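You operate a simulated robot arm through the tools that you are given. There is no shell and no other tool.

Carry out the task below with a simulated two-armed robot. There is one attempt and no reset: what you move stays moved.

## Task
Turn the heater off and brush the dust off the plate inside.
Fine: use the green brush; lift the guard once the HOT lamp is out; at the end guard shut, brush back on its shelf; change no other setting. Set down upright: green brush. What is to be rubbed or washed off counts as gone when no trace of it is left.

It is judged by the outcome, as a careful person would: the job done as asked, and still so three seconds after it is handed in. It fails if anything else is knocked over, pushed out of place, dropped, spilled or broken.

## Robot
Two 7-joint arms with two-finger parallel grippers on one trunk that stands fixed in place. Base frame: the origin is at the foot of the trunk, x ahead of it, y to its left, z up. Lengths are in m, angles in rad, forces in N, time in s.
The left shoulder is at [0.02, 0.17, 1.028], the right one opposite. With the tool pointing down near the work surface each hand reaches from about 0.2 to 0.68 m from the base axis, measured 20 degrees to its own side. Payload 3.8 kg a hand.
The TCP of each hand is the grasp point between the finger pads, 0.03 m short of the fingertips. In the tool frame z runs along the fingers and y along their closing line. Largest opening 0.11 m; finger width 0.02, thickness 0.01; the body of the gripper, 0.048 by 0.112 m, starts 0.055 m behind the TCP.
Orientation is that of the tool frame in the base frame, as a unit quaternion [x, y, z, w]. With the fingers straight down and closing along the base's y, the tool's x points along the base's -x, its y along +y and its z along -z.

## Interface
- The arms move only by the tool send_rows. It takes "left_series", "right_series" or both (then of equal length, played together; a hand with none holds still); each is a list of rows, each a list of 7 numbers: the shift along the tool's x, y, z in units of 250 mm (1.0 is 250 mm), then the turn, a rotation vector about the tool's x, y, z in units of 120 degrees (1.0 is 120 degrees), then the opening in per cent of the stroke, from 0 (shut) to 100 (fully open). In form: [[tx, ty, tz, rx, ry, rz, claw], ...]. A call has 1 to 20 rows; each row is the pose to reach, as a shift and turn from the pose commanded when the call began, along the tool's axes at that moment. A call with a number of a shift or a turn outside -1 to 1 is refused whole. Each row takes 0.2 s and may step no farther than 0.05 m and 0.15 rad from the row before; otherwise, or with a gripper value out of range, the whole call is refused. Where a pose cannot be reached the arm comes as near as it can. A force on the tool above 90 N (or 10 N above the force at the start of the call, whichever is more), or a blocked arm, ends the call early, and 0.2 s more pass. Each finger travels about 0.072 m/s and halts on what it meets, pressing with about 34 N; the grip force reading is that of the motor and also rises with nothing between the fingers. The clock runs only during rows and for 0.2 s after the last one: add rows that repeat a pose to give the fingers time. The reply holds the time, the measured pose of the TCP, the force on the tool along the base axes, the opening and the grip force, in the units named above and with some noise, with the torque about the TCP (base axes, N m) and any sound that the robot's microphone picked up.
- Cameras (640 x 400 px; columns grow to the right, rows downward): "scene" is now at [0.109, -0.0418, 1.2104]; the picture's right is [-0.31, -0.95, 0.00], its down [-0.25, 0.08, -0.96] and it looks along [0.92, -0.30, -0.27] (base axes); focal length 214 px, centre (320, 200). "left" rides on the left gripper at [0.072, -0.017, -0.103] in its tool frame; the picture's right is [0.23, 0.97, 0.00], its down [-0.76, 0.18, -0.62] and it looks along [-0.61, 0.14, 0.78] (tool axes); focal length 222 px, centre (320, 200). "right" rides on the right gripper at [0.072, 0.017, -0.103] in its tool frame; the picture's right is [-0.23, 0.97, 0.00], its down [-0.76, -0.18, -0.62] and it looks along [-0.61, -0.14, 0.78] (tool axes); focal length 222 px, centre (320, 200). There is no depth. A picture from a camera that has moved, and an enlarged one, comes with that camera's place and axes in the base frame and with its lens. The place of the scene camera against the robot may be out by one fixed shift of up to 0.012 m in any direction.
- grab_frame(camera): a new picture of that camera. It takes no simulated time.
- slide_trunk(by): moves the trunk up (or, below 0, down) by that many m; the arms and the scene camera ride with it, the base frame stays. It gives what a move gives, with no picture.
- pan_tilt(pan, tilt): turns the head with the scene camera to pan (to the left, within 1.396 rad either way) and tilt (down, from -0.506 to 1.204), counted from straight ahead of the robot. It gives what a move gives.
- close_up(camera, box): a new picture of the part [left, top, right, bottom] of that camera's present view, enlarged. It takes no simulated time.
- job_done(): hands the job in; it is judged then, once.

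Places have to be worked out from the pictures, the camera data and where the tool is seen. Open the grippers and draw the arms clear of the work before you hand the job in, unless the task says otherwise.

The tools are called after "Request:" as a command line: name --argument value ..., lists and objects as JSON in quotes. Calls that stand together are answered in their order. send_rows: Moves the arms, as the interface text tells. Its arguments: {"type":"object","properties":{"left_series":{"type":"array","items":{"type":"array","items":{"type":"number"}}},"right_series":{"type":"array","items":{"type":"array","items":{"type":"number"}}}},"required":[]} The other tools are called the same way: slide_trunk (by) moves the trunk up or down; pan_tilt (pan, tilt) turns the head that bears the scene camera; grab_frame (camera) takes a picture; close_up (camera, box) takes an enlarged picture of a part of a camera's view; job_done () hands the job in.

At the start:

```text
clock: 0.0
left_tool_pos: [0.4781, 0.0875, 1.161]
left_tcp_rot: [0.001, 1.0, 0.0, 0.0]
left_ft_force: [0.7, 0.4, -0.1]
left_ft_torque: [0.0, -0.02, 0.0]
left_finger_gap: 0.1101
left_finger_force: 0.0
right_tool_pos: [0.4008, -0.2995, 1.2151]
right_tcp_rot: [-0.001, 1.0, 0.0, 0.001]
right_ft_force: [0.4, 0.3, -0.2]
right_ft_torque: [0.03, -0.01, 0.02]
right_finger_gap: 0.1102
right_finger_force: 0.0
trunk travel left (down, up): [-0.125, 0.445]
head pan, tilt (commanded): [-0.318, 0.271]
```

scene: 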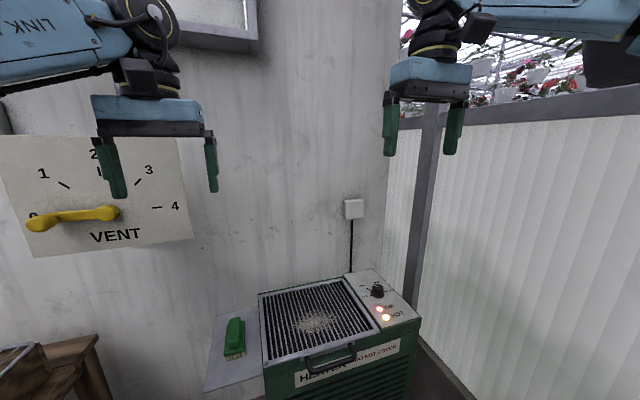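
right: 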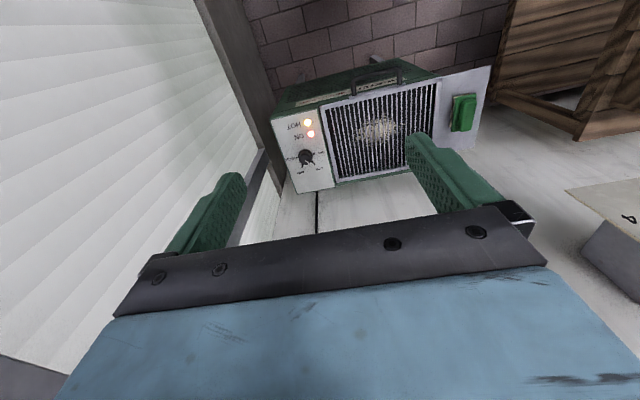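
left: 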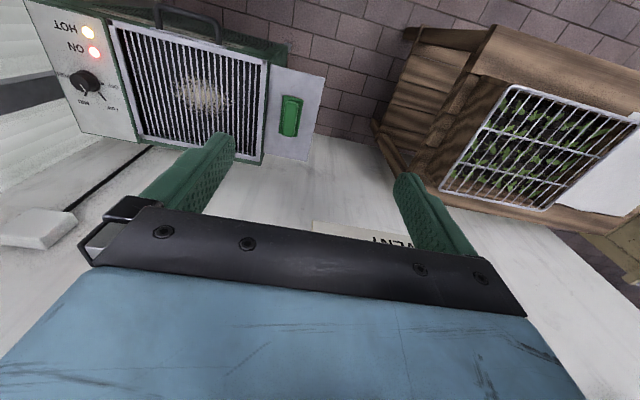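

I start by enlarging the heater region in the scene and hand cameras to read the knob, lamps, guard and brush.

Request:
close_up --camera "scene" --box '[200, 260, 440, 400]'

Request:
close_up --camera "right" --box '[250, 40, 510, 210]'

Request:
close_up --camera "left" --box '[20, 0, 340, 200]'

```text
2.67 times, centred on (320, 330) of scene
camera zoom: at [0.109, -0.0418, 1.2104], right [-0.31, -0.95, 0.0], down [-0.25, 0.08, -0.96], along [0.92, -0.3, -0.27], focal length 572 px, centre (320, -147)
```

zoom: 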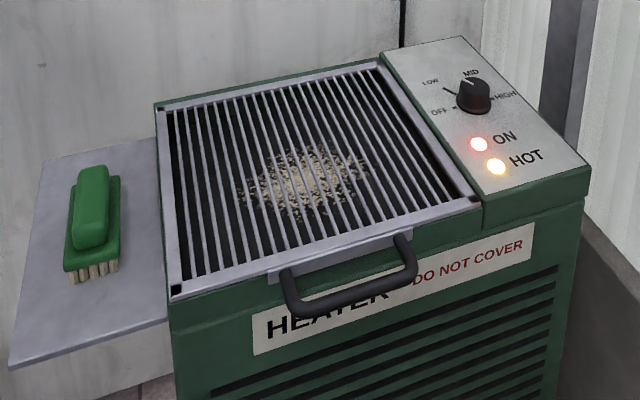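

```text
2.35 times, centred on (380, 125) of right
camera zoom: at [0.3274, -0.2821, 1.3192], right [0.23, 0.97, 0.0], down [0.76, -0.18, 0.62], along [0.61, -0.14, -0.78], focal length 523 px, centre (179, 376)
```

zoom: 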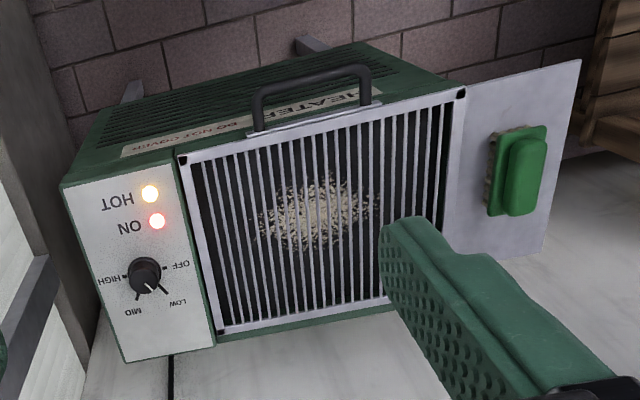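

```text
2.00 times, centred on (180, 100) of left
camera zoom: at [0.4061, 0.0702, 1.2642], right [-0.23, 0.97, 0.0], down [0.76, 0.18, 0.62], along [0.61, 0.14, -0.78], focal length 444 px, centre (600, 400)
```

zoom: 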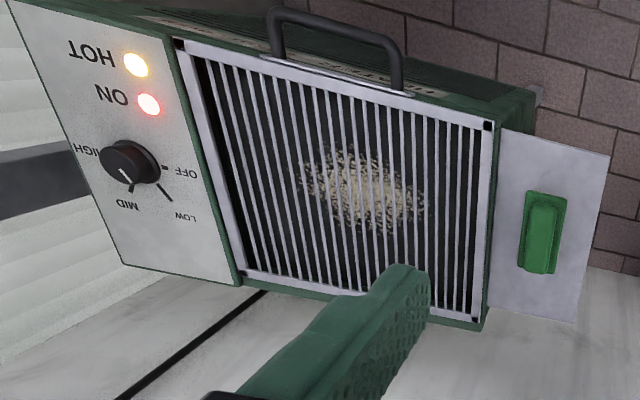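

Triangulating from the two hand cameras: knob about [0.61, -0.39, 0.745], HOT lamp [0.523, -0.358, 0.735], guard x 0.497–0.725, y -0.03…-0.313 at z 0.73, brush about [0.596, 0.043, 0.73]. I point the head at the heater for a better view.

Request:
pan_tilt --pan -0.3 --tilt 0.72

```text
clock: 0.9
left_tool_pos: [0.4795, 0.0877, 1.1608]
left_tcp_rot: [0.0, 1.0, 0.0, 0.0]
left_ft_force: [0.3, -0.3, -0.5]
left_ft_torque: [0.02, 0.01, 0.0]
left_finger_gap: 0.1098
left_finger_force: 0.1
right_tool_pos: [0.4012, -0.3002, 1.2158]
right_tcp_rot: [0.001, 1.0, 0.0, 0.0]
right_ft_force: [0.2, -0.4, -0.1]
right_ft_torque: [-0.01, 0.0, -0.01]
right_finger_gap: 0.1099
right_finger_force: 0.1
trunk travel left (down, up): [-0.125, 0.445]
head pan, tilt (commanded): [-0.3, 0.721]
```

The head has moved; now I take the whole scene picture.

Request:
grab_frame --camera "scene"

Request:
close_up --camera "right" --box '[270, 100, 350, 200]'

Request:
close_up --camera "left" --box '[40, 50, 140, 120]'

```text
taken
camera scene: at [0.1006, -0.0376, 1.1698], right [-0.3, -0.96, 0.0], down [-0.63, 0.2, -0.75], along [0.72, -0.22, -0.66], focal length 214 px, centre (320, 200)
```

scene: 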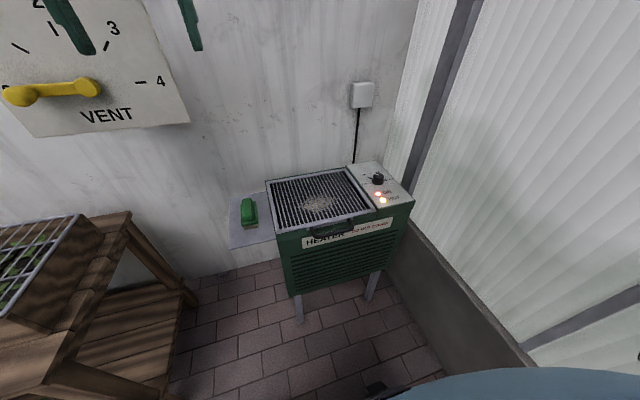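

```text
4.00 times, centred on (310, 150) of right
camera zoom: at [0.3274, -0.2822, 1.3192], right [0.23, 0.97, 0.0], down [0.76, -0.18, 0.62], along [0.61, -0.14, -0.78], focal length 888 px, centre (360, 400)
```

zoom: 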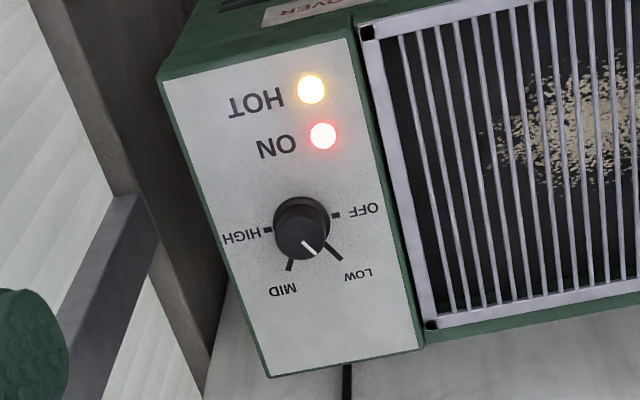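

```text
5.71 times, centred on (90, 85) of left
camera zoom: at [0.4061, 0.0702, 1.2642], right [-0.23, 0.97, 0.0], down [0.76, 0.18, 0.62], along [0.61, 0.14, -0.78], focal length 1269 px, centre (1634, 857)
```

zoom: 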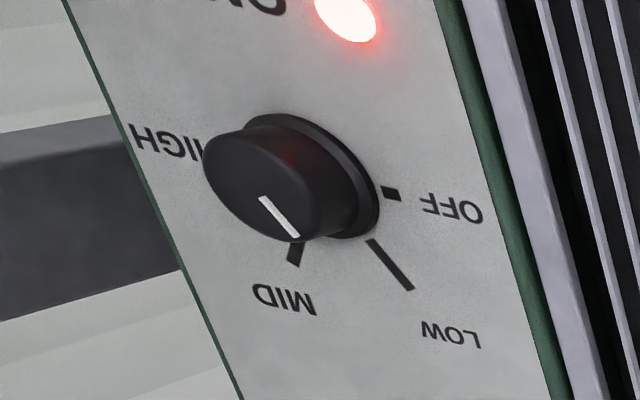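

The pointer is at LOW; ticks give knob axis about [0.615, -0.391], with OFF toward +y, so it must turn about 60° counter-clockwise seen from above. I zoom in on the scene to judge the wall clearance and brush shape.

Request:
close_up --camera "scene" --box '[320, 130, 480, 230]'

Request:
close_up --camera "scene" --box '[220, 160, 400, 272]'

Request:
close_up --camera "left" --box '[240, 50, 340, 170]'

```text
4.00 times, centred on (400, 180) of scene
camera zoom: at [0.1006, -0.0376, 1.1698], right [-0.3, -0.96, 0.0], down [-0.63, 0.2, -0.75], along [0.72, -0.22, -0.66], focal length 858 px, centre (0, 280)
```

zoom: 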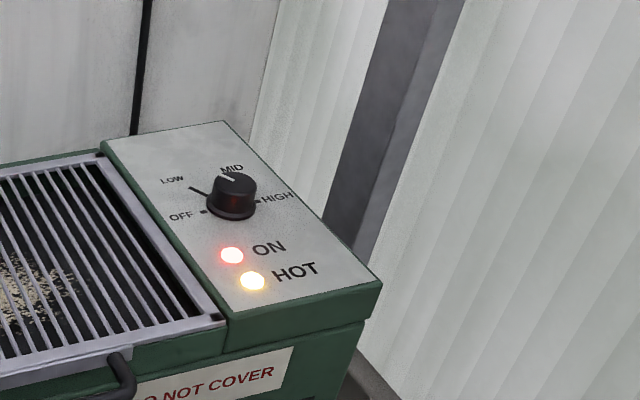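

```text
3.56 times, centred on (310, 216) of scene
camera zoom: at [0.1006, -0.0376, 1.1698], right [-0.3, -0.96, 0.0], down [-0.63, 0.2, -0.75], along [0.72, -0.22, -0.66], focal length 763 px, centre (356, 143)
```

zoom: 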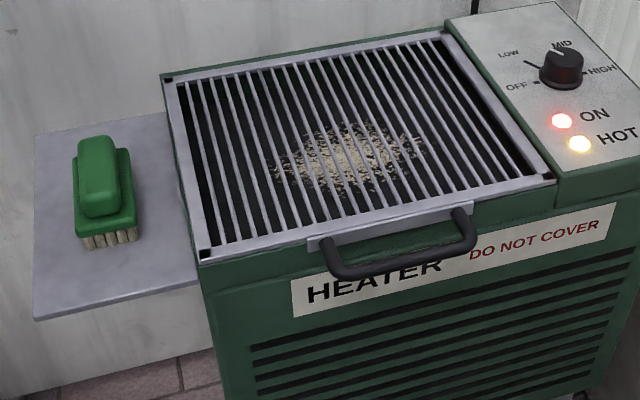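

```text
3.33 times, centred on (290, 110) of left
camera zoom: at [0.4061, 0.0702, 1.2642], right [-0.23, 0.97, 0.0], down [0.76, 0.18, 0.62], along [0.61, 0.14, -0.78], focal length 740 px, centre (420, 500)
```

zoom: 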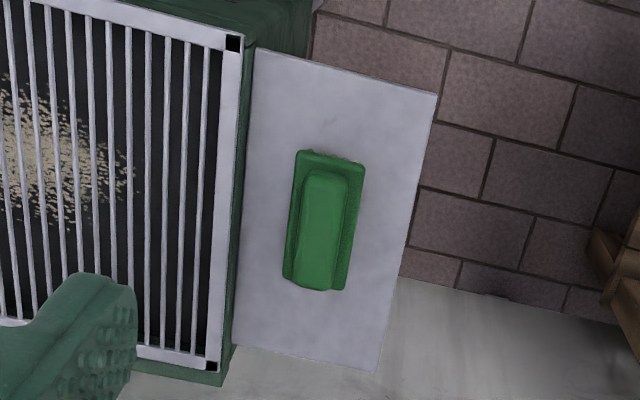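

Brush base is about 0.095 × 0.045 m with its long side along x, handle bar of the guard runs along y (-0.12…-0.225) at x≈0.452, z≈0.727. First the right hand goes above the knob, pre-turned 30° clockwise, so that it can turn the knob about 60° to OFF.

Request:
send_rows --right_series '[[-0.107, -0.0458, 0.1175, 0, 0, 0.03125, 64], [-0.214, -0.0915, 0.235, 0, 0, 0.0625, 64], [-0.321, -0.1373, 0.3525, 0, 0, 0.09375, 64], [-0.428, -0.183, 0.47, 0, 0, 0.125, 64], [-0.535, -0.2288, 0.5875, 0, 0, 0.15625, 64], [-0.642, -0.2745, 0.705, 0, 0, 0.1875, 64], [-0.749, -0.3203, 0.8225, 0, 0, 0.21875, 64], [-0.856, -0.366, 0.94, 0, 0, 0.25, 64], [-0.856, -0.366, 0.94, 0, 0, 0.25, 64]]'

```text
clock: 2.9
left_tool_pos: [0.4784, 0.0877, 1.1614]
left_tcp_rot: [0.0, 1.0, 0.0, 0.0]
left_ft_force: [1.6, -1.3, 0.6]
left_ft_torque: [0.01, -0.02, 0.05]
left_finger_gap: 0.11
left_finger_force: 0.1
right_tool_pos: [0.5809, -0.3906, 0.9781]
right_tcp_rot: [0.258, 0.966, 0.0, 0.001]
right_ft_force: [0.1, 0.4, 0.6]
right_ft_torque: [-0.01, 0.03, 0.02]
right_finger_gap: 0.0703
right_finger_force: 0.0
right hand out of reach, approached as far as the arm can: row 7, 8, 9
trunk travel left (down, up): [-0.125, 0.445]
head pan, tilt (commanded): [-0.3, 0.721]
```

The arm fell short at x 0.581 because the wrist is high; reach improves lower down. I look through the right camera to check alignment.

Request:
grab_frame --camera "right"

Request:
close_up --camera "scene" --box '[300, 100, 460, 230]'

```text
taken
camera right: at [0.5271, -0.3409, 1.0811], right [0.68, 0.73, 0.0], down [0.57, -0.54, 0.62], along [0.46, -0.43, -0.78], focal length 222 px, centre (320, 200)
```

right: 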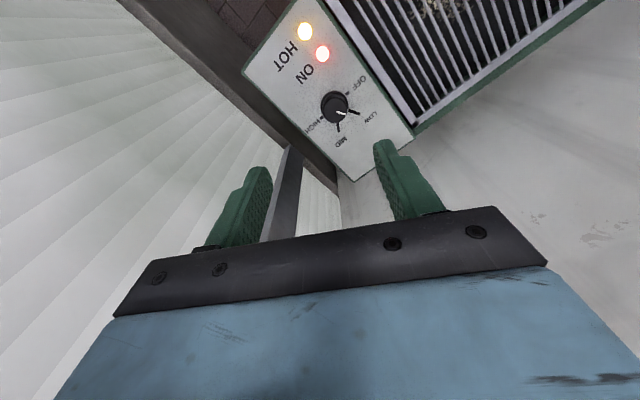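

```text
3.08 times, centred on (380, 165) of scene
camera zoom: at [0.1003, -0.0374, 1.1698], right [-0.3, -0.96, 0.0], down [-0.63, 0.2, -0.75], along [0.72, -0.22, -0.66], focal length 660 px, centre (135, 308)
```

zoom: 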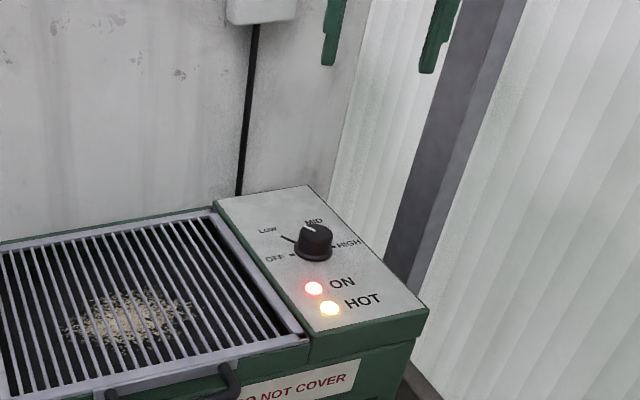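

The knob lies just below and ahead between the fingers. I descend straight down 0.14 m and see where the hand settles.

Request:
send_rows --right_series '[[0, 0, 0.14, 0, 0, 0, 64], [0, 0, 0.28, 0, 0, 0, 64], [0, 0, 0.42, 0, 0, 0, 64], [0, 0, 0.56, 0, 0, 0, 64], [0, 0, 0.56, 0, 0, 0, 64]]'

```text
clock: 4.1
left_tool_pos: [0.4778, 0.0878, 1.1608]
left_tcp_rot: [0.0, 1.0, 0.0, 0.001]
left_ft_force: [-0.2, -0.9, 0.2]
left_ft_torque: [0.0, -0.01, -0.01]
left_finger_gap: 0.1101
left_finger_force: 0.0
right_tool_pos: [0.5715, -0.3884, 0.8412]
right_tcp_rot: [0.258, 0.966, 0.0, 0.001]
right_ft_force: [-0.5, -0.2, -0.4]
right_ft_torque: [-0.01, -0.01, 0.02]
right_finger_gap: 0.0705
right_finger_force: 0.1
right hand out of reach, approached as far as the arm can: row 3, 4, 5
trunk travel left (down, up): [-0.125, 0.445]
head pan, tilt (commanded): [-0.3, 0.721]
```

The reach with a vertical tool ends at x≈0.57, short of the knob, so I tilt the hand 30° forward-down (wrist back) and then shift over the knob, still above it.

Request:
send_rows --right_series '[[0, 0, 0, 0, -0.0625, 0, 64], [0, 0, 0, 0, -0.125, 0, 64], [0, 0, 0, 0, -0.1875, 0, 64], [0, 0, 0, 0, -0.25, 0, 64], [-0.05, 0.04, 0.0, 0, -0.25, 0, 64], [-0.102, 0.079, 0.04, 0, -0.25, 0, 64], [-0.102, 0.079, 0.04, 0, -0.25, 0, 64]]'

```text
clock: 5.7
left_tool_pos: [0.4794, 0.0877, 1.16]
left_tcp_rot: [0.0, 1.0, 0.0, 0.0]
left_ft_force: [-0.3, -0.2, 1.0]
left_ft_torque: [0.02, 0.0, -0.02]
left_finger_gap: 0.1101
left_finger_force: 0.1
right_tool_pos: [0.6019, -0.3852, 0.8316]
right_tcp_rot: [0.25, 0.933, -0.067, 0.25]
right_ft_force: [-0.3, 0.5, 0.1]
right_ft_torque: [0.0, -0.05, -0.04]
right_finger_gap: 0.0701
right_finger_force: 0.0
trunk travel left (down, up): [-0.125, 0.445]
head pan, tilt (commanded): [-0.3, 0.721]
```

Reached. I check the view from both cameras before going down around the knob.

Request:
grab_frame --camera "right"

Request:
close_up --camera "scene" --box '[320, 110, 440, 210]'

Request:
close_up --camera "left" --box '[0, 0, 200, 140]'

```text
taken
camera right: at [0.5111, -0.3132, 0.8853], right [0.66, 0.75, 0.11], down [0.21, -0.33, 0.92], along [0.72, -0.58, -0.37], focal length 222 px, centre (320, 200)
```

right: 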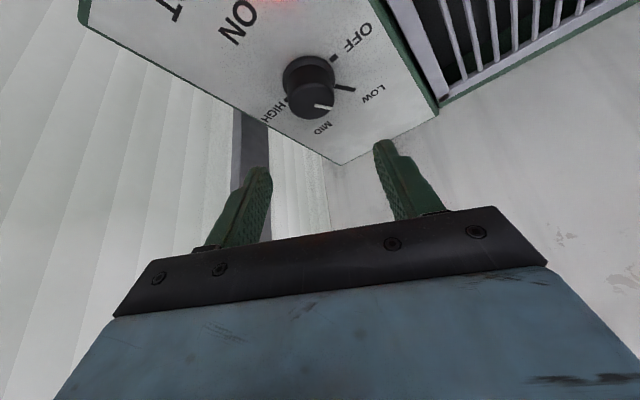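

```text
4.00 times, centred on (380, 160) of scene
camera zoom: at [0.1005, -0.0375, 1.1697], right [-0.3, -0.96, 0.0], down [-0.63, 0.2, -0.75], along [0.72, -0.22, -0.66], focal length 858 px, centre (80, 360)
```

zoom: 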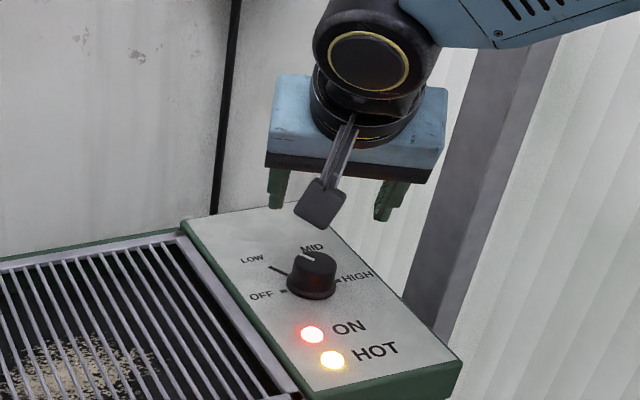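

```text
2.86 times, centred on (100, 70) of left
camera zoom: at [0.4061, 0.0703, 1.2642], right [-0.23, 0.97, 0.0], down [0.76, 0.18, 0.62], along [0.61, 0.14, -0.78], focal length 635 px, centre (949, 571)
```

zoom: 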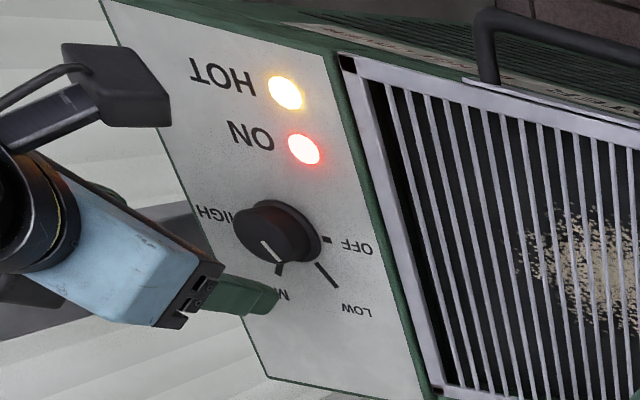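

I enlarge the knob in the right camera to place it exactly in the tool frame.

Request:
close_up --camera "right" --box '[230, 30, 390, 130]'

```text
4.00 times, centred on (310, 80) of right
camera zoom: at [0.5111, -0.3132, 0.8853], right [0.66, 0.75, 0.11], down [0.21, -0.33, 0.92], along [0.72, -0.58, -0.37], focal length 888 px, centre (360, 680)
```

zoom: 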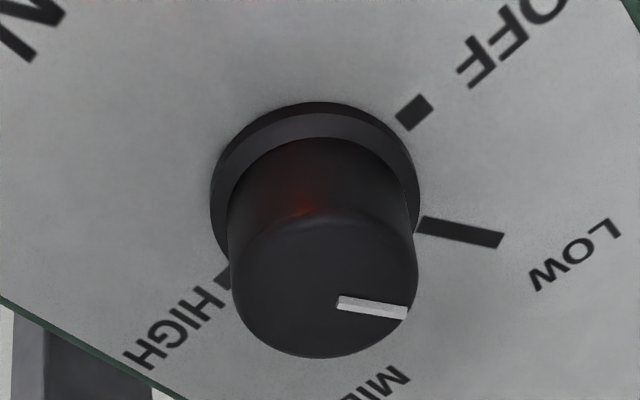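

Knob axis computed at [0.613, -0.391], top z 0.753, panel 0.733, diameter about 0.035. I turn the hand 15° more clockwise and lower it so the fingertips straddle the knob 4 mm above the panel.

Request:
send_rows --right_series '[[-0.0081, 0.0054, 0.0047, 0.03125, 0, 0.054, 64], [-0.0162, 0.0108, 0.0094, 0.0625, 0, 0.1083, 64], [0.0138, 0.0108, 0.0614, 0.0625, 0, 0.1083, 64], [0.0438, 0.0108, 0.1134, 0.0625, 0, 0.1083, 64], [0.078, 0.0108, 0.172, 0.0625, 0, 0.1083, 64], [0.107, 0.0108, 0.2227, 0.0625, 0, 0.1083, 64], [0.107, 0.0108, 0.2227, 0.0625, 0, 0.1083, 64]]'

```text
clock: 7.3
left_tool_pos: [0.4789, 0.0875, 1.16]
left_tcp_rot: [0.0, 1.0, 0.0, 0.0]
left_ft_force: [0.4, -0.3, 0.2]
left_ft_torque: [0.0, -0.01, -0.01]
left_finger_gap: 0.1101
left_finger_force: 0.1
right_tool_pos: [0.5885, -0.3956, 0.7818]
right_tcp_rot: [0.37, 0.893, -0.098, 0.239]
right_ft_force: [-0.1, 0.1, 0.1]
right_ft_torque: [0.02, 0.01, 0.06]
right_finger_gap: 0.0704
right_finger_force: 0.2
right hand out of reach, approached as far as the arm can: row 4, 5, 6, 7
trunk travel left (down, up): [-0.125, 0.445]
head pan, tilt (commanded): [-0.3, 0.721]
```

Reach again falls short (0.589, -0.396, 0.782); the shoulder is too high for this tilt. I raise the hand 0.12 m, so that the trunk can be lowered.

Request:
send_rows --right_series '[[-0.08, 0, -0.1386, 0, 0, 0, 64], [-0.16, 0, -0.2771, 0, 0, 0, 64], [-0.24, 0, -0.4157, 0, 0, 0, 64], [-0.24, 0, -0.4157, 0, 0, 0, 64]]'

```text
clock: 8.3
left_tool_pos: [0.4789, 0.0873, 1.1603]
left_tcp_rot: [0.0, 1.0, 0.0, 0.0]
left_ft_force: [-0.3, -0.1, 0.6]
left_ft_torque: [0.03, 0.03, -0.01]
left_finger_gap: 0.11
left_finger_force: 0.0
right_tool_pos: [0.5885, -0.3911, 0.9035]
right_tcp_rot: [0.37, 0.893, -0.099, 0.239]
right_ft_force: [0.5, -0.7, 0.1]
right_ft_torque: [0.04, 0.04, 0.0]
right_finger_gap: 0.0703
right_finger_force: 0.0
trunk travel left (down, up): [-0.125, 0.445]
head pan, tilt (commanded): [-0.3, 0.721]
```

The hand is at z 0.90, clear of the heater. Now I lower the trunk by 0.11 m.

Request:
slide_trunk --by -0.11

```text
clock: 9.7
left_tool_pos: [0.4776, 0.0874, 1.0508]
left_tcp_rot: [-0.001, 1.0, 0.0, 0.0]
left_ft_force: [-0.3, 0.7, 0.4]
left_ft_torque: [0.01, -0.02, 0.01]
left_finger_gap: 0.1098
left_finger_force: 0.0
right_tool_pos: [0.5883, -0.3907, 0.7945]
right_tcp_rot: [0.37, 0.892, -0.099, 0.239]
right_ft_force: [-0.2, -0.2, 0.2]
right_ft_torque: [0.0, 0.02, 0.0]
right_finger_gap: 0.0705
right_finger_force: 0.1
trunk travel left (down, up): [-0.015, 0.555]
head pan, tilt (commanded): [-0.3, 0.721]
```

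Now the hand is at [0.588, -0.391, 0.7945]. I shift sideways over the knob and then descend so that the fingertips straddle it.

Request:
send_rows --right_series '[[-0.0163, 0.035, 0.0094, 0, 0, 0, 64], [-0.0326, 0.0699, 0.0188, 0, 0, 0, 64], [-0.0071, 0.0699, 0.063, 0, 0, 0, 64], [0.0184, 0.0699, 0.1071, 0, 0, 0, 64], [0.0184, 0.0699, 0.1071, 0, 0, 0, 64]]'

```text
clock: 10.9
left_tool_pos: [0.4789, 0.0871, 1.0508]
left_tcp_rot: [-0.001, 1.0, -0.001, 0.0]
left_ft_force: [0.1, 0.1, -0.5]
left_ft_torque: [-0.02, -0.03, 0.01]
left_finger_gap: 0.11
left_finger_force: 0.0
right_tool_pos: [0.6082, -0.384, 0.7678]
right_tcp_rot: [0.37, 0.892, -0.1, 0.239]
right_ft_force: [-0.1, 0.1, 0.7]
right_ft_torque: [0.02, 0.02, 0.02]
right_finger_gap: 0.0704
right_finger_force: 0.0
trunk travel left (down, up): [-0.015, 0.555]
head pan, tilt (commanded): [-0.3, 0.721]
```

Reached the target within 1 mm with no contact force. I check in the cameras that the knob is between the fingers.

Request:
grab_frame --camera "right"

Request:
close_up --camera "left" --box '[0, 0, 200, 140]'

Request:
grab_frame --camera "scene"

```text
taken
camera right: at [0.5379, -0.2927, 0.8222], right [0.83, 0.55, 0.11], down [0.12, -0.37, 0.92], along [0.55, -0.75, -0.37], focal length 222 px, centre (320, 200)
```

right: 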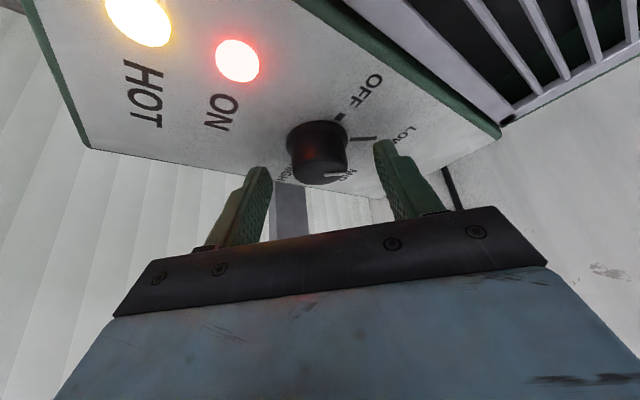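

```text
2.86 times, centred on (100, 70) of left
camera zoom: at [0.4061, 0.0702, 1.1542], right [-0.23, 0.97, 0.0], down [0.76, 0.18, 0.62], along [0.61, 0.14, -0.78], focal length 635 px, centre (949, 571)
```

zoom: 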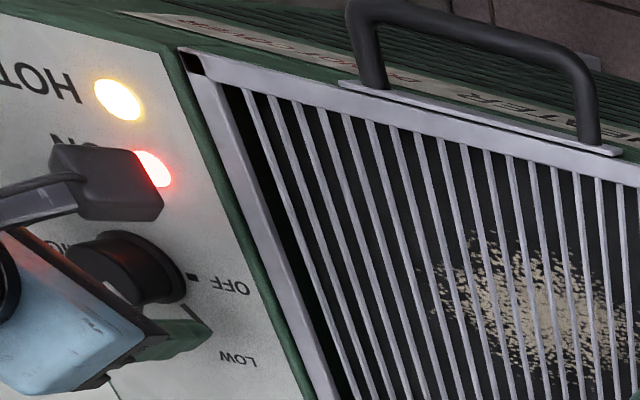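

```text
taken
camera scene: at [0.1006, -0.0376, 1.0597], right [-0.3, -0.96, 0.0], down [-0.63, 0.2, -0.75], along [0.72, -0.22, -0.66], focal length 214 px, centre (320, 200)
```

scene: 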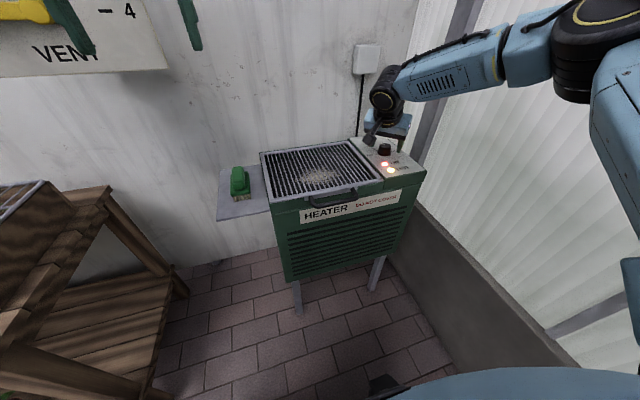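

The knob sits between the fingertips at mid-height. I close on it.

Request:
send_rows --right_series '[[0, 0, 0, 0, 0, 0, 30], [0, 0, 0, 0, 0, 0, 20], [0, 0, 0, 0, 0, 0, 15]]'

```text
clock: 11.7
left_tool_pos: [0.479, 0.0873, 1.0503]
left_tcp_rot: [-0.001, 1.0, -0.001, 0.0]
left_ft_force: [-0.6, -0.6, -0.2]
left_ft_torque: [0.0, 0.01, -0.01]
left_finger_gap: 0.11
left_finger_force: 0.1
right_tool_pos: [0.6083, -0.3848, 0.7683]
right_tcp_rot: [0.369, 0.893, -0.098, 0.239]
right_ft_force: [0.7, 1.1, -1.2]
right_ft_torque: [0.08, -0.2, 0.01]
right_finger_gap: 0.0351
right_finger_force: 44.8
trunk travel left (down, up): [-0.015, 0.555]
head pan, tilt (commanded): [-0.3, 0.721]
```

Gripped at 35 mm. Now I turn the hand 60° counter-clockwise (seen from above) about the knob's vertical axis.

Request:
send_rows --right_series '[[-0.0003, -0.0043, 0.0002, -0.0333, 0, -0.0577, 15], [-0.001, -0.0085, 0.0006, -0.0667, 0, -0.1155, 15], [-0.0023, -0.0125, 0.0013, -0.1, 0, -0.1732, 15], [-0.0041, -0.0163, 0.0023, -0.1333, 0, -0.2309, 15], [-0.0062, -0.0198, 0.0036, -0.1667, 0, -0.2887, 15], [-0.0088, -0.0229, 0.0051, -0.2, 0, -0.3464, 15], [-0.0117, -0.0255, 0.0068, -0.2333, 0, -0.4041, 15], [-0.0133, -0.0267, 0.0077, -0.25, 0, -0.433, 15], [-0.0133, -0.0267, 0.0077, -0.25, 0, -0.433, 15]]'

```text
clock: 13.7
left_tool_pos: [0.4772, 0.0866, 1.0502]
left_tcp_rot: [0.0, 1.0, 0.002, 0.001]
left_ft_force: [-0.7, -0.2, -0.2]
left_ft_torque: [0.02, 0.02, -0.04]
left_finger_gap: 0.11
left_finger_force: 0.1
right_tool_pos: [0.6049, -0.3956, 0.7684]
right_tcp_rot: [-0.125, 0.957, 0.034, 0.258]
right_ft_force: [-9.3, -18.7, 6.9]
right_ft_torque: [-0.43, 0.44, -0.35]
right_finger_gap: 0.035
right_finger_force: 45.4
trunk travel left (down, up): [-0.015, 0.555]
head pan, tilt (commanded): [-0.3, 0.721]
```

The turn went through with a slight side load at the end. I check the pointer and lamps.

Request:
grab_frame --camera "right"

Request:
close_up --camera "left" --box '[0, 0, 200, 140]'

Request:
close_up --camera "scene" --box '[340, 100, 440, 190]'

```text
taken
camera right: at [0.4895, -0.4081, 0.8222], right [-0.06, 0.99, 0.11], down [0.38, -0.08, 0.92], along [0.92, 0.1, -0.37], focal length 222 px, centre (320, 200)
```

right: 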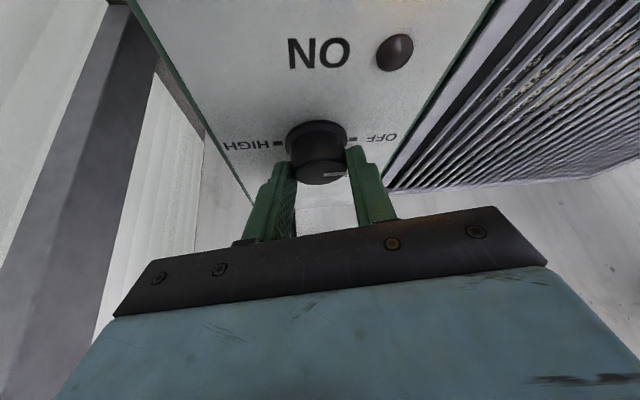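

```text
2.86 times, centred on (100, 70) of left
camera zoom: at [0.4049, 0.0689, 1.1548], right [-0.23, 0.97, 0.0], down [0.76, 0.18, 0.62], along [0.61, 0.14, -0.78], focal length 635 px, centre (949, 571)
```

zoom: 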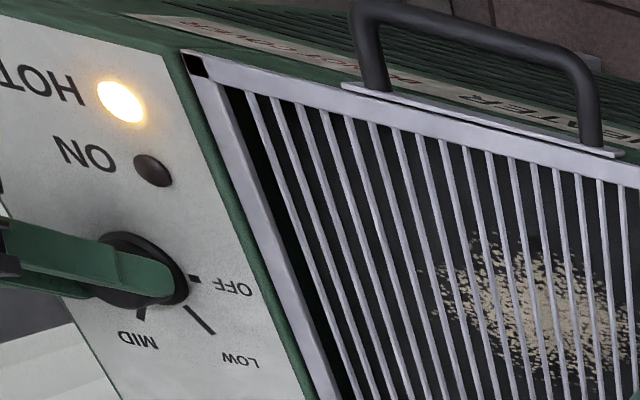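

```text
4.44 times, centred on (390, 145) of scene
camera zoom: at [0.0994, -0.0387, 1.0598], right [-0.3, -0.96, 0.0], down [-0.63, 0.2, -0.75], along [0.72, -0.22, -0.66], focal length 953 px, centre (9, 444)
```

zoom: 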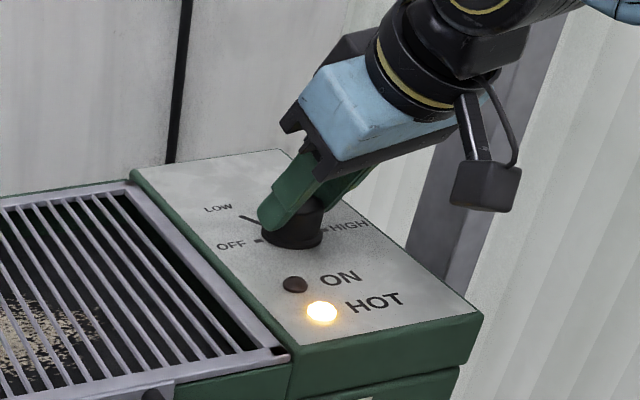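

The ON lamp is out and the pointer lies toward OFF; HOT still glows. I open the fingers and back off along the tool axis, then up.

Request:
send_rows --right_series '[[0, 0, 0, 0, 0, 0, 40], [0, 0, 0, 0, 0, 0, 64], [0, 0, 0, 0, 0, 0, 64], [0, 0, -0.12, 0, 0, 0, 64], [0, 0, -0.28, 0, 0, 0, 64], [-0.1, 0, -0.42, 0, 0, 0, 64], [-0.2, 0, -0.56, 0, 0, 0, 64], [-0.2, 0, -0.56, 0, 0, 0, 64]]'

```text
clock: 15.5
left_tool_pos: [0.479, 0.0875, 1.0501]
left_tcp_rot: [0.0, 1.0, 0.0, 0.0]
left_ft_force: [-0.3, -0.4, -0.4]
left_ft_torque: [-0.03, 0.0, -0.02]
left_finger_gap: 0.1099
left_finger_force: 0.0
right_tool_pos: [0.5796, -0.4006, 0.9153]
right_tcp_rot: [-0.126, 0.958, 0.034, 0.257]
right_ft_force: [-0.4, 0.0, 0.3]
right_ft_torque: [0.04, 0.01, 0.03]
right_finger_gap: 0.0704
right_finger_force: 0.1
trunk travel left (down, up): [-0.015, 0.555]
head pan, tilt (commanded): [-0.3, 0.721]
```

The hand is clear. I verify the knob pointer and the lamps.

Request:
close_up --camera "left" --box '[0, 0, 200, 140]'

Request:
grab_frame --camera "right"

Request:
close_up --camera "scene" --box '[340, 100, 440, 190]'

```text
2.86 times, centred on (100, 70) of left
camera zoom: at [0.4061, 0.0703, 1.1542], right [-0.23, 0.97, 0.0], down [0.76, 0.18, 0.62], along [0.61, 0.14, -0.78], focal length 635 px, centre (949, 571)
```

zoom: 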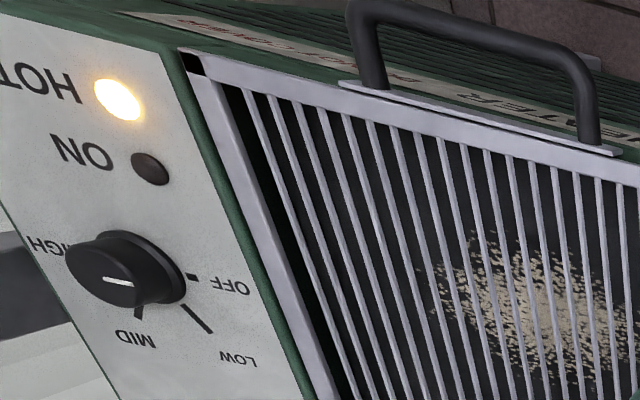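

```text
taken
camera right: at [0.4658, -0.4129, 0.9686], right [-0.06, 0.99, 0.11], down [0.38, -0.08, 0.92], along [0.92, 0.1, -0.37], focal length 222 px, centre (320, 200)
```

right: 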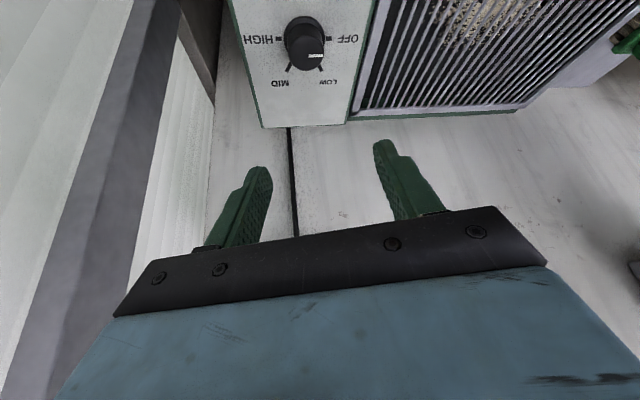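

```text
4.44 times, centred on (390, 145) of scene
camera zoom: at [0.1005, -0.0375, 1.0597], right [-0.3, -0.96, 0.0], down [-0.63, 0.2, -0.75], along [0.72, -0.22, -0.66], focal length 953 px, centre (9, 444)
```

zoom: 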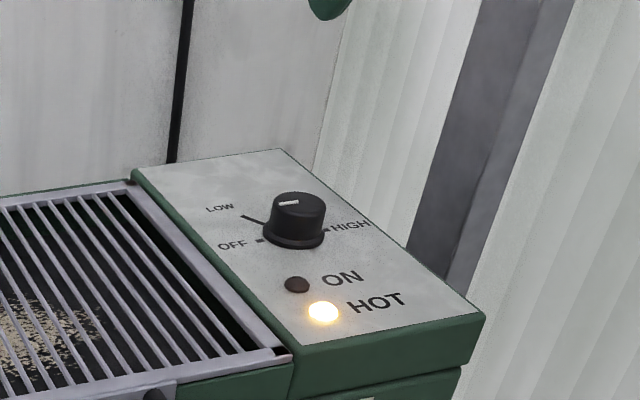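

Knob clearly at OFF, ON lamp out, HOT still lit. While it cools I place the right hand centrally above the heater, tilted 45° forward, to test the reach I will need for swinging the guard up.

Request:
send_rows --right_series '[[-0.0737, 0.144, -0.0229, 0.0127, -0.0207, 0.0166, 64], [-0.1474, 0.288, -0.0458, 0.0255, -0.0414, 0.0331, 64], [-0.2211, 0.432, -0.0687, 0.0382, -0.0622, 0.0497, 64], [-0.2949, 0.576, -0.0915, 0.0509, -0.0829, 0.0663, 64], [-0.3686, 0.72, -0.1144, 0.0637, -0.1036, 0.0828, 64], [-0.4423, 0.864, -0.1373, 0.0764, -0.1243, 0.0994, 64], [-0.4423, 0.864, -0.1373, 0.0764, -0.1243, 0.0994, 64]]'

```text
clock: 17.1
left_tool_pos: [0.4783, 0.088, 1.0502]
left_tcp_rot: [0.001, 1.0, 0.0, 0.0]
left_ft_force: [0.1, 0.3, -0.6]
left_ft_torque: [0.0, 0.06, -0.01]
left_finger_gap: 0.1101
left_finger_force: 0.0
right_tool_pos: [0.6005, -0.1776, 0.9972]
right_tcp_rot: [0.002, 0.924, 0.0, 0.382]
right_ft_force: [-0.4, 0.8, 0.1]
right_ft_torque: [0.0, 0.03, -0.01]
right_finger_gap: 0.0703
right_finger_force: 0.0
right hand out of reach, approached as far as the arm can: row 6, 7
trunk travel left (down, up): [-0.015, 0.555]
head pan, tilt (commanded): [-0.3, 0.721]
```

Just at the limit there with a 45° tilt. I test how far the hand reaches when it points horizontally forward: turn to level first, then extend.

Request:
send_rows --right_series '[[0, 0, 0, 0, -0.0625, 0, 64], [0, 0, 0, 0, -0.125, 0, 64], [0, 0, 0, 0, -0.1875, 0, 64], [0, 0, 0, 0, -0.25, 0, 64], [0, 0, 0, 0, -0.3125, 0, 64], [0, 0, 0, 0, -0.375, 0, 64], [0, 0, 0, 0, -0.375, 0, 64]]'

Request:
send_rows --right_series '[[0, 0, 0.1, 0, 0, 0, 64], [0, 0, 0.2, 0, 0, 0, 64], [0, 0, 0.3, 0, 0, 0, 64], [0, 0, 0.4, 0, 0, 0, 64], [0, 0, 0.5, 0, 0, 0, 64]]'

```text
clock: 18.7
left_tool_pos: [0.4784, 0.0878, 1.0501]
left_tcp_rot: [0.0, 1.0, 0.0, 0.0]
left_ft_force: [0.9, -0.6, -1.0]
left_ft_torque: [-0.03, 0.03, 0.0]
left_finger_gap: 0.1102
left_finger_force: 0.0
right_tool_pos: [0.5973, -0.176, 0.999]
right_tcp_rot: [-0.001, 0.707, 0.001, 0.707]
right_ft_force: [-0.1, 1.1, -0.5]
right_ft_torque: [0.0, 0.02, 0.02]
right_finger_gap: 0.0702
right_finger_force: 0.1
trunk travel left (down, up): [-0.015, 0.555]
head pan, tilt (commanded): [-0.3, 0.721]
```

```text
clock: 19.9
left_tool_pos: [0.4788, 0.0868, 1.0498]
left_tcp_rot: [0.0, 1.0, 0.001, 0.0]
left_ft_force: [1.2, -0.5, 0.1]
left_ft_torque: [0.0, 0.02, -0.02]
left_finger_gap: 0.11
left_finger_force: 0.1
right_tool_pos: [0.6988, -0.1959, 1.002]
right_tcp_rot: [0.0, 0.707, 0.0, 0.707]
right_ft_force: [-0.6, -0.5, 0.2]
right_ft_torque: [0.0, 0.0, -0.01]
right_finger_gap: 0.0707
right_finger_force: 0.1
right hand out of reach, approached as far as the arm can: row 4, 5
trunk travel left (down, up): [-0.015, 0.555]
head pan, tilt (commanded): [-0.3, 0.721]
```

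Pointing level, the right hand reaches x≈0.70 at z 1.0. I check the HOT lamp now.

Request:
close_up --camera "scene" --box '[240, 100, 440, 225]'

Request:
grab_frame --camera "right"

```text
3.20 times, centred on (340, 162) of scene
camera zoom: at [0.1006, -0.0376, 1.0597], right [-0.3, -0.96, 0.0], down [-0.63, 0.2, -0.75], along [0.72, -0.22, -0.66], focal length 686 px, centre (256, 320)
```

zoom: 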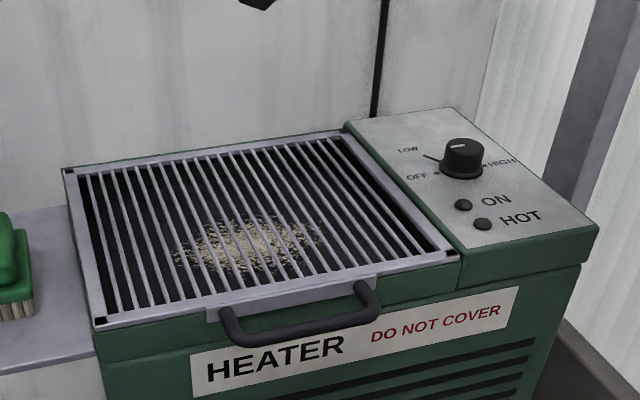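

```text
taken
camera right: at [0.5953, -0.1789, 0.9299], right [0.0, 0.97, 0.23], down [-0.62, -0.18, 0.76], along [0.78, -0.14, 0.61], focal length 222 px, centre (320, 200)
```

right: 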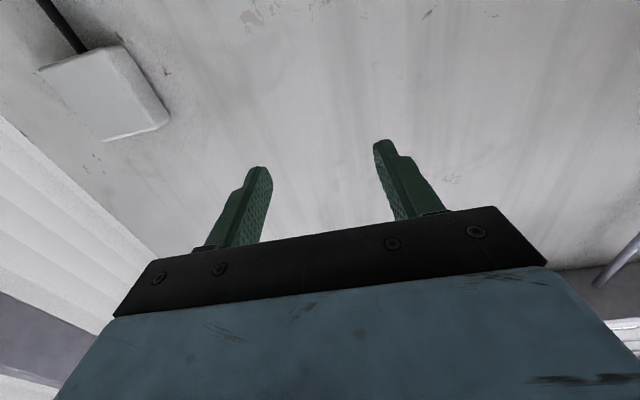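

The HOT lamp is out, so the guard may now be lifted. I fetch the brush first with the right hand (so the left can hold the guard if needed): left hand moves aside, right hand goes over the shelf, tilted 40°.

Request:
send_rows --right_series '[[0.061, 0.118, -0.0695, 0, 0.0521, 0, 55], [0.122, 0.236, -0.139, 0, 0.1042, 0, 55], [0.183, 0.354, -0.2085, 0, 0.1563, 0, 55], [0.244, 0.472, -0.278, 0, 0.2083, 0, 55], [0.305, 0.59, -0.3475, 0, 0.2604, 0, 55], [0.366, 0.708, -0.417, 0, 0.3125, 0, 55], [0.427, 0.826, -0.4865, 0, 0.3646, 0, 55], [0.488, 0.944, -0.556, 0, 0.4167, 0, 55], [0.488, 0.944, -0.556, 0, 0.4167, 0, 55]]' --left_series '[[0.08, 0.16, 0, 0, 0, 0, 100], [0.16, 0.32, 0, 0, 0, 0, 100], [0.24, 0.48, 0, 0, 0, 0, 100], [0.32, 0.64, 0, 0, 0, 0, 100], [0.32, 0.64, 0, 0, 0, 0, 100], [0.32, 0.64, 0, 0, 0, 0, 100], [0.32, 0.64, 0, 0, 0, 0, 100], [0.32, 0.64, 0, 0, 0, 0, 100], [0.32, 0.64, 0, 0, 0, 0, 100]]'

```text
clock: 21.9
left_tool_pos: [0.4012, 0.2481, 1.0523]
left_tcp_rot: [-0.001, 1.0, 0.001, -0.001]
left_ft_force: [0.0, 0.4, -0.5]
left_ft_torque: [-0.01, -0.03, 0.03]
left_finger_gap: 0.1099
left_finger_force: 0.1
right_tool_pos: [0.4675, -0.103, 0.92]
right_tcp_rot: [0.0, 0.94, 0.0, 0.342]
right_ft_force: [0.1, -0.3, 0.6]
right_ft_torque: [-0.02, -0.01, -0.02]
right_finger_gap: 0.0604
right_finger_force: 0.1
right hand out of reach, approached as far as the arm can: row 1, 2, 3, 4, 5, 6, 7, 8, 9
trunk travel left (down, up): [-0.015, 0.555]
head pan, tilt (commanded): [-0.3, 0.721]
```

The right hand stopped short at [0.468, -0.103, 0.92] with the tilt right. I move on from there toward the point above the shelf.

Request:
send_rows --right_series '[[-0.036, 0.114, 0.072, 0, 0, 0, 55], [-0.072, 0.229, 0.144, 0, 0, 0, 55], [-0.109, 0.343, 0.216, 0, 0, 0, 55], [-0.145, 0.458, 0.288, 0, 0, 0, 55], [-0.181, 0.572, 0.36, 0, 0, 0, 55], [-0.181, 0.572, 0.36, 0, 0, 0, 55]]'

```text
clock: 23.3
left_tool_pos: [0.4016, 0.2485, 1.0518]
left_tcp_rot: [0.001, 1.0, 0.0, 0.0]
left_ft_force: [0.4, 0.6, 0.1]
left_ft_torque: [-0.01, -0.02, -0.03]
left_finger_gap: 0.1102
left_finger_force: 0.0
right_tool_pos: [0.4565, -0.097, 0.8802]
right_tcp_rot: [0.0, 0.94, 0.001, 0.342]
right_ft_force: [0.5, -0.1, 0.5]
right_ft_torque: [-0.01, -0.05, 0.01]
right_finger_gap: 0.0606
right_finger_force: 0.1
right hand out of reach, approached as far as the arm can: row 1, 2, 3, 4, 5, 6
trunk travel left (down, up): [-0.015, 0.555]
head pan, tilt (commanded): [-0.3, 0.721]
```

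It is stuck by some joint limit rather than distance. I look at the arm's configuration.

Request:
pan_tilt --pan -0.3 --tilt 0.55

Request:
grab_frame --camera "scene"

Request:
grab_frame --camera "left"

Request:
grab_frame --camera "right"

```text
clock: 24.0
left_tool_pos: [0.4015, 0.2496, 1.0514]
left_tcp_rot: [0.001, 1.0, 0.0, 0.0]
left_ft_force: [0.6, 0.2, -0.5]
left_ft_torque: [-0.01, 0.01, 0.0]
left_finger_gap: 0.1099
left_finger_force: 0.1
right_tool_pos: [0.4547, -0.0975, 0.8809]
right_tcp_rot: [-0.001, 0.94, 0.001, 0.342]
right_ft_force: [0.4, 0.7, -0.5]
right_ft_torque: [0.03, 0.01, 0.02]
right_finger_gap: 0.0604
right_finger_force: 0.1
trunk travel left (down, up): [-0.015, 0.555]
head pan, tilt (commanded): [-0.3, 0.55]
```

```text
taken
camera scene: at [0.106, -0.0393, 1.0746], right [-0.3, -0.96, 0.0], down [-0.5, 0.15, -0.85], along [0.81, -0.25, -0.52], focal length 214 px, centre (320, 200)
```

scene: 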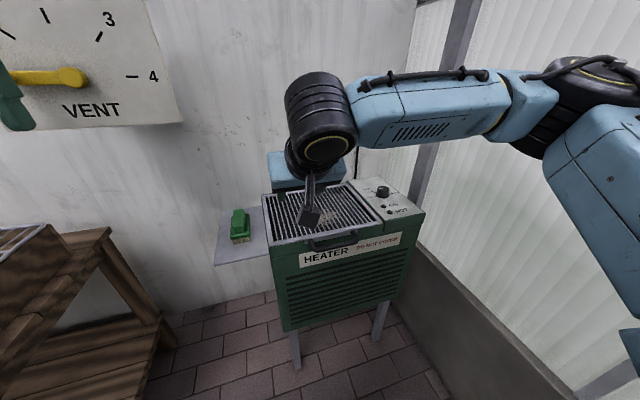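

```text
taken
camera left: at [0.3287, 0.2318, 1.1556], right [-0.23, 0.97, 0.0], down [0.76, 0.18, 0.62], along [0.61, 0.14, -0.78], focal length 222 px, centre (320, 200)
```

left: 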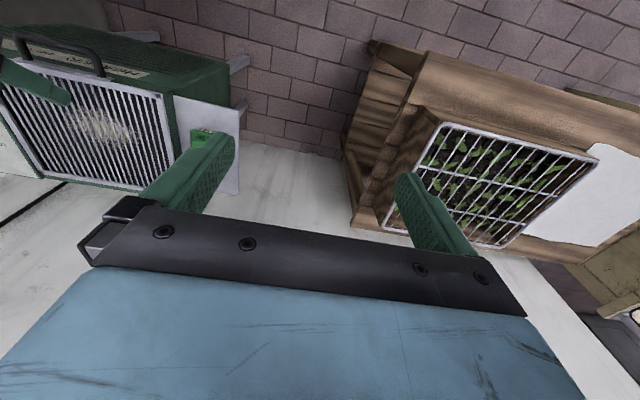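

```text
taken
camera right: at [0.3336, -0.0797, 0.9137], right [0.17, 0.97, 0.15], down [0.18, -0.18, 0.97], along [0.97, -0.14, -0.21], focal length 222 px, centre (320, 200)
```

right: 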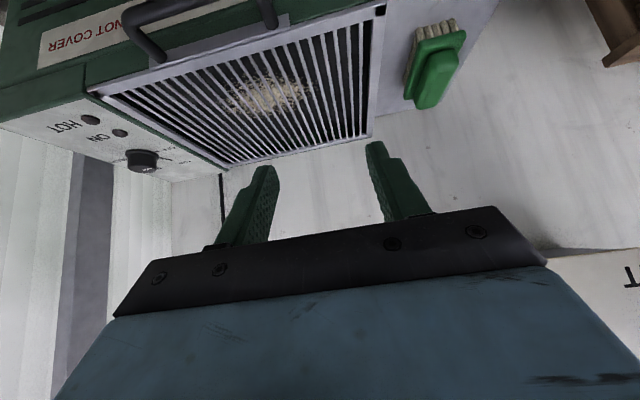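

The elbow is swung far out to the right, so the tilted wrist runs into a limit on this side. A vertical hand should still reach the near part of the brush handle; I turn the hand back to vertical first.

Request:
send_rows --right_series '[[-0.02, 0, -0.02, 0, 0.0556, 0, 55], [-0.04, 0, -0.04, 0, 0.1111, 0, 55], [-0.06, 0, -0.06, 0, 0.1667, 0, 55], [-0.08, 0, -0.08, 0, 0.2222, 0, 55], [-0.1, 0, -0.1, 0, 0.2778, 0, 55], [-0.12, 0, -0.12, 0, 0.3333, 0, 55], [-0.12, 0, -0.12, 0, 0.3333, 0, 55]]'

```text
clock: 25.6
left_tool_pos: [0.4026, 0.2482, 1.0526]
left_tcp_rot: [-0.001, 1.0, 0.0, 0.0]
left_ft_force: [-0.6, -0.3, -0.4]
left_ft_torque: [-0.03, 0.0, -0.01]
left_finger_gap: 0.1102
left_finger_force: 0.1
right_tool_pos: [0.4214, -0.1401, 0.925]
right_tcp_rot: [0.001, 1.0, 0.002, 0.0]
right_ft_force: [-0.4, -0.7, -0.5]
right_ft_torque: [0.06, -0.02, 0.03]
right_finger_gap: 0.0604
right_finger_force: 0.1
right hand out of reach, approached as far as the arm can: row 1, 2, 3, 4, 5, 6, 7
trunk travel left (down, up): [-0.015, 0.555]
head pan, tilt (commanded): [-0.3, 0.55]
```

Even vertical it has crept to y -0.14, so probably the last wrist joint is at its stop. I test whether yawing the hand 30° toward the forearm frees sideways motion.

Request:
send_rows --right_series '[[0, 0, 0, 0, 0, -0.0625, 55], [0, 0, 0, 0, 0, -0.125, 55], [0, 0, 0, 0, 0, -0.1875, 55], [0, 0, 0, 0, 0, -0.25, 55], [0, 0.15, 0, 0, 0, -0.25, 55], [0, 0.3, 0, 0, 0, -0.25, 55], [0, 0.4, 0, 0, 0, -0.25, 55], [0, 0.4, 0, 0, 0, -0.25, 55]]'

```text
clock: 27.4
left_tool_pos: [0.4019, 0.2492, 1.0505]
left_tcp_rot: [-0.001, 1.0, -0.001, -0.001]
left_ft_force: [0.7, 0.0, 0.1]
left_ft_torque: [-0.02, -0.01, 0.01]
left_finger_gap: 0.11
left_finger_force: 0.1
right_tool_pos: [0.3801, -0.1125, 0.8875]
right_tcp_rot: [-0.258, 0.966, 0.001, 0.001]
right_ft_force: [-1.0, -0.4, 0.7]
right_ft_torque: [0.02, -0.01, 0.01]
right_finger_gap: 0.0607
right_finger_force: 0.1
right hand out of reach, approached as far as the arm can: row 2, 3, 4, 5, 6, 7, 8
trunk travel left (down, up): [-0.015, 0.555]
head pan, tilt (commanded): [-0.3, 0.55]
```

Yawing that way made it worse. I bring the right hand back to a roomy neutral pose (about [0.40, -0.30, 1.0], vertical) to reset the arm's posture.

Request:
send_rows --right_series '[[0.051, -0.115, -0.0733, 0, 0, 0.0417, 55], [0.102, -0.23, -0.1467, 0, 0, 0.0833, 55], [0.153, -0.345, -0.22, 0, 0, 0.125, 55], [0.204, -0.46, -0.2933, 0, 0, 0.1667, 55], [0.255, -0.575, -0.3667, 0, 0, 0.2083, 55], [0.306, -0.69, -0.44, 0, 0, 0.25, 55], [0.306, -0.69, -0.44, 0, 0, 0.25, 55]]'

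```text
clock: 29.0
left_tool_pos: [0.4017, 0.2498, 1.0522]
left_tcp_rot: [0.0, 1.0, 0.001, 0.0]
left_ft_force: [0.2, 1.4, 0.1]
left_ft_torque: [-0.03, 0.0, -0.02]
left_finger_gap: 0.11
left_finger_force: 0.1
right_tool_pos: [0.4055, -0.3012, 0.9938]
right_tcp_rot: [-0.001, 1.0, 0.0, 0.0]
right_ft_force: [-0.7, -0.5, 0.6]
right_ft_torque: [0.02, 0.0, -0.03]
right_finger_gap: 0.0606
right_finger_force: 0.2
trunk travel left (down, up): [-0.015, 0.555]
head pan, tilt (commanded): [-0.3, 0.55]
```

Reached freely. I turn the head right to see the elbow and understand the posture.

Request:
pan_tilt --pan -0.8 --tilt 0.3

Request:
grab_frame --camera "scene"

```text
clock: 30.0
left_tool_pos: [0.4, 0.249, 1.0509]
left_tcp_rot: [0.001, 1.0, 0.0, 0.0]
left_ft_force: [0.1, -0.3, 0.2]
left_ft_torque: [-0.02, 0.0, -0.01]
left_finger_gap: 0.11
left_finger_force: 0.0
right_tool_pos: [0.4039, -0.2995, 0.9947]
right_tcp_rot: [0.0, 1.0, 0.0, 0.0]
right_ft_force: [0.0, 0.2, -0.2]
right_ft_torque: [0.0, 0.01, -0.01]
right_finger_gap: 0.0603
right_finger_force: 0.1
trunk travel left (down, up): [-0.015, 0.555]
head pan, tilt (commanded): [-0.799, 0.3]
```

```text
taken
camera scene: at [0.0853, -0.0796, 1.0976], right [-0.72, -0.7, 0.0], down [-0.21, 0.21, -0.96], along [0.67, -0.68, -0.3], focal length 214 px, centre (320, 200)
```

scene: 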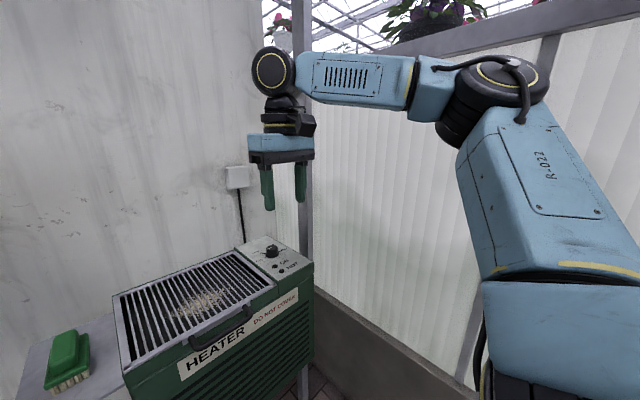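

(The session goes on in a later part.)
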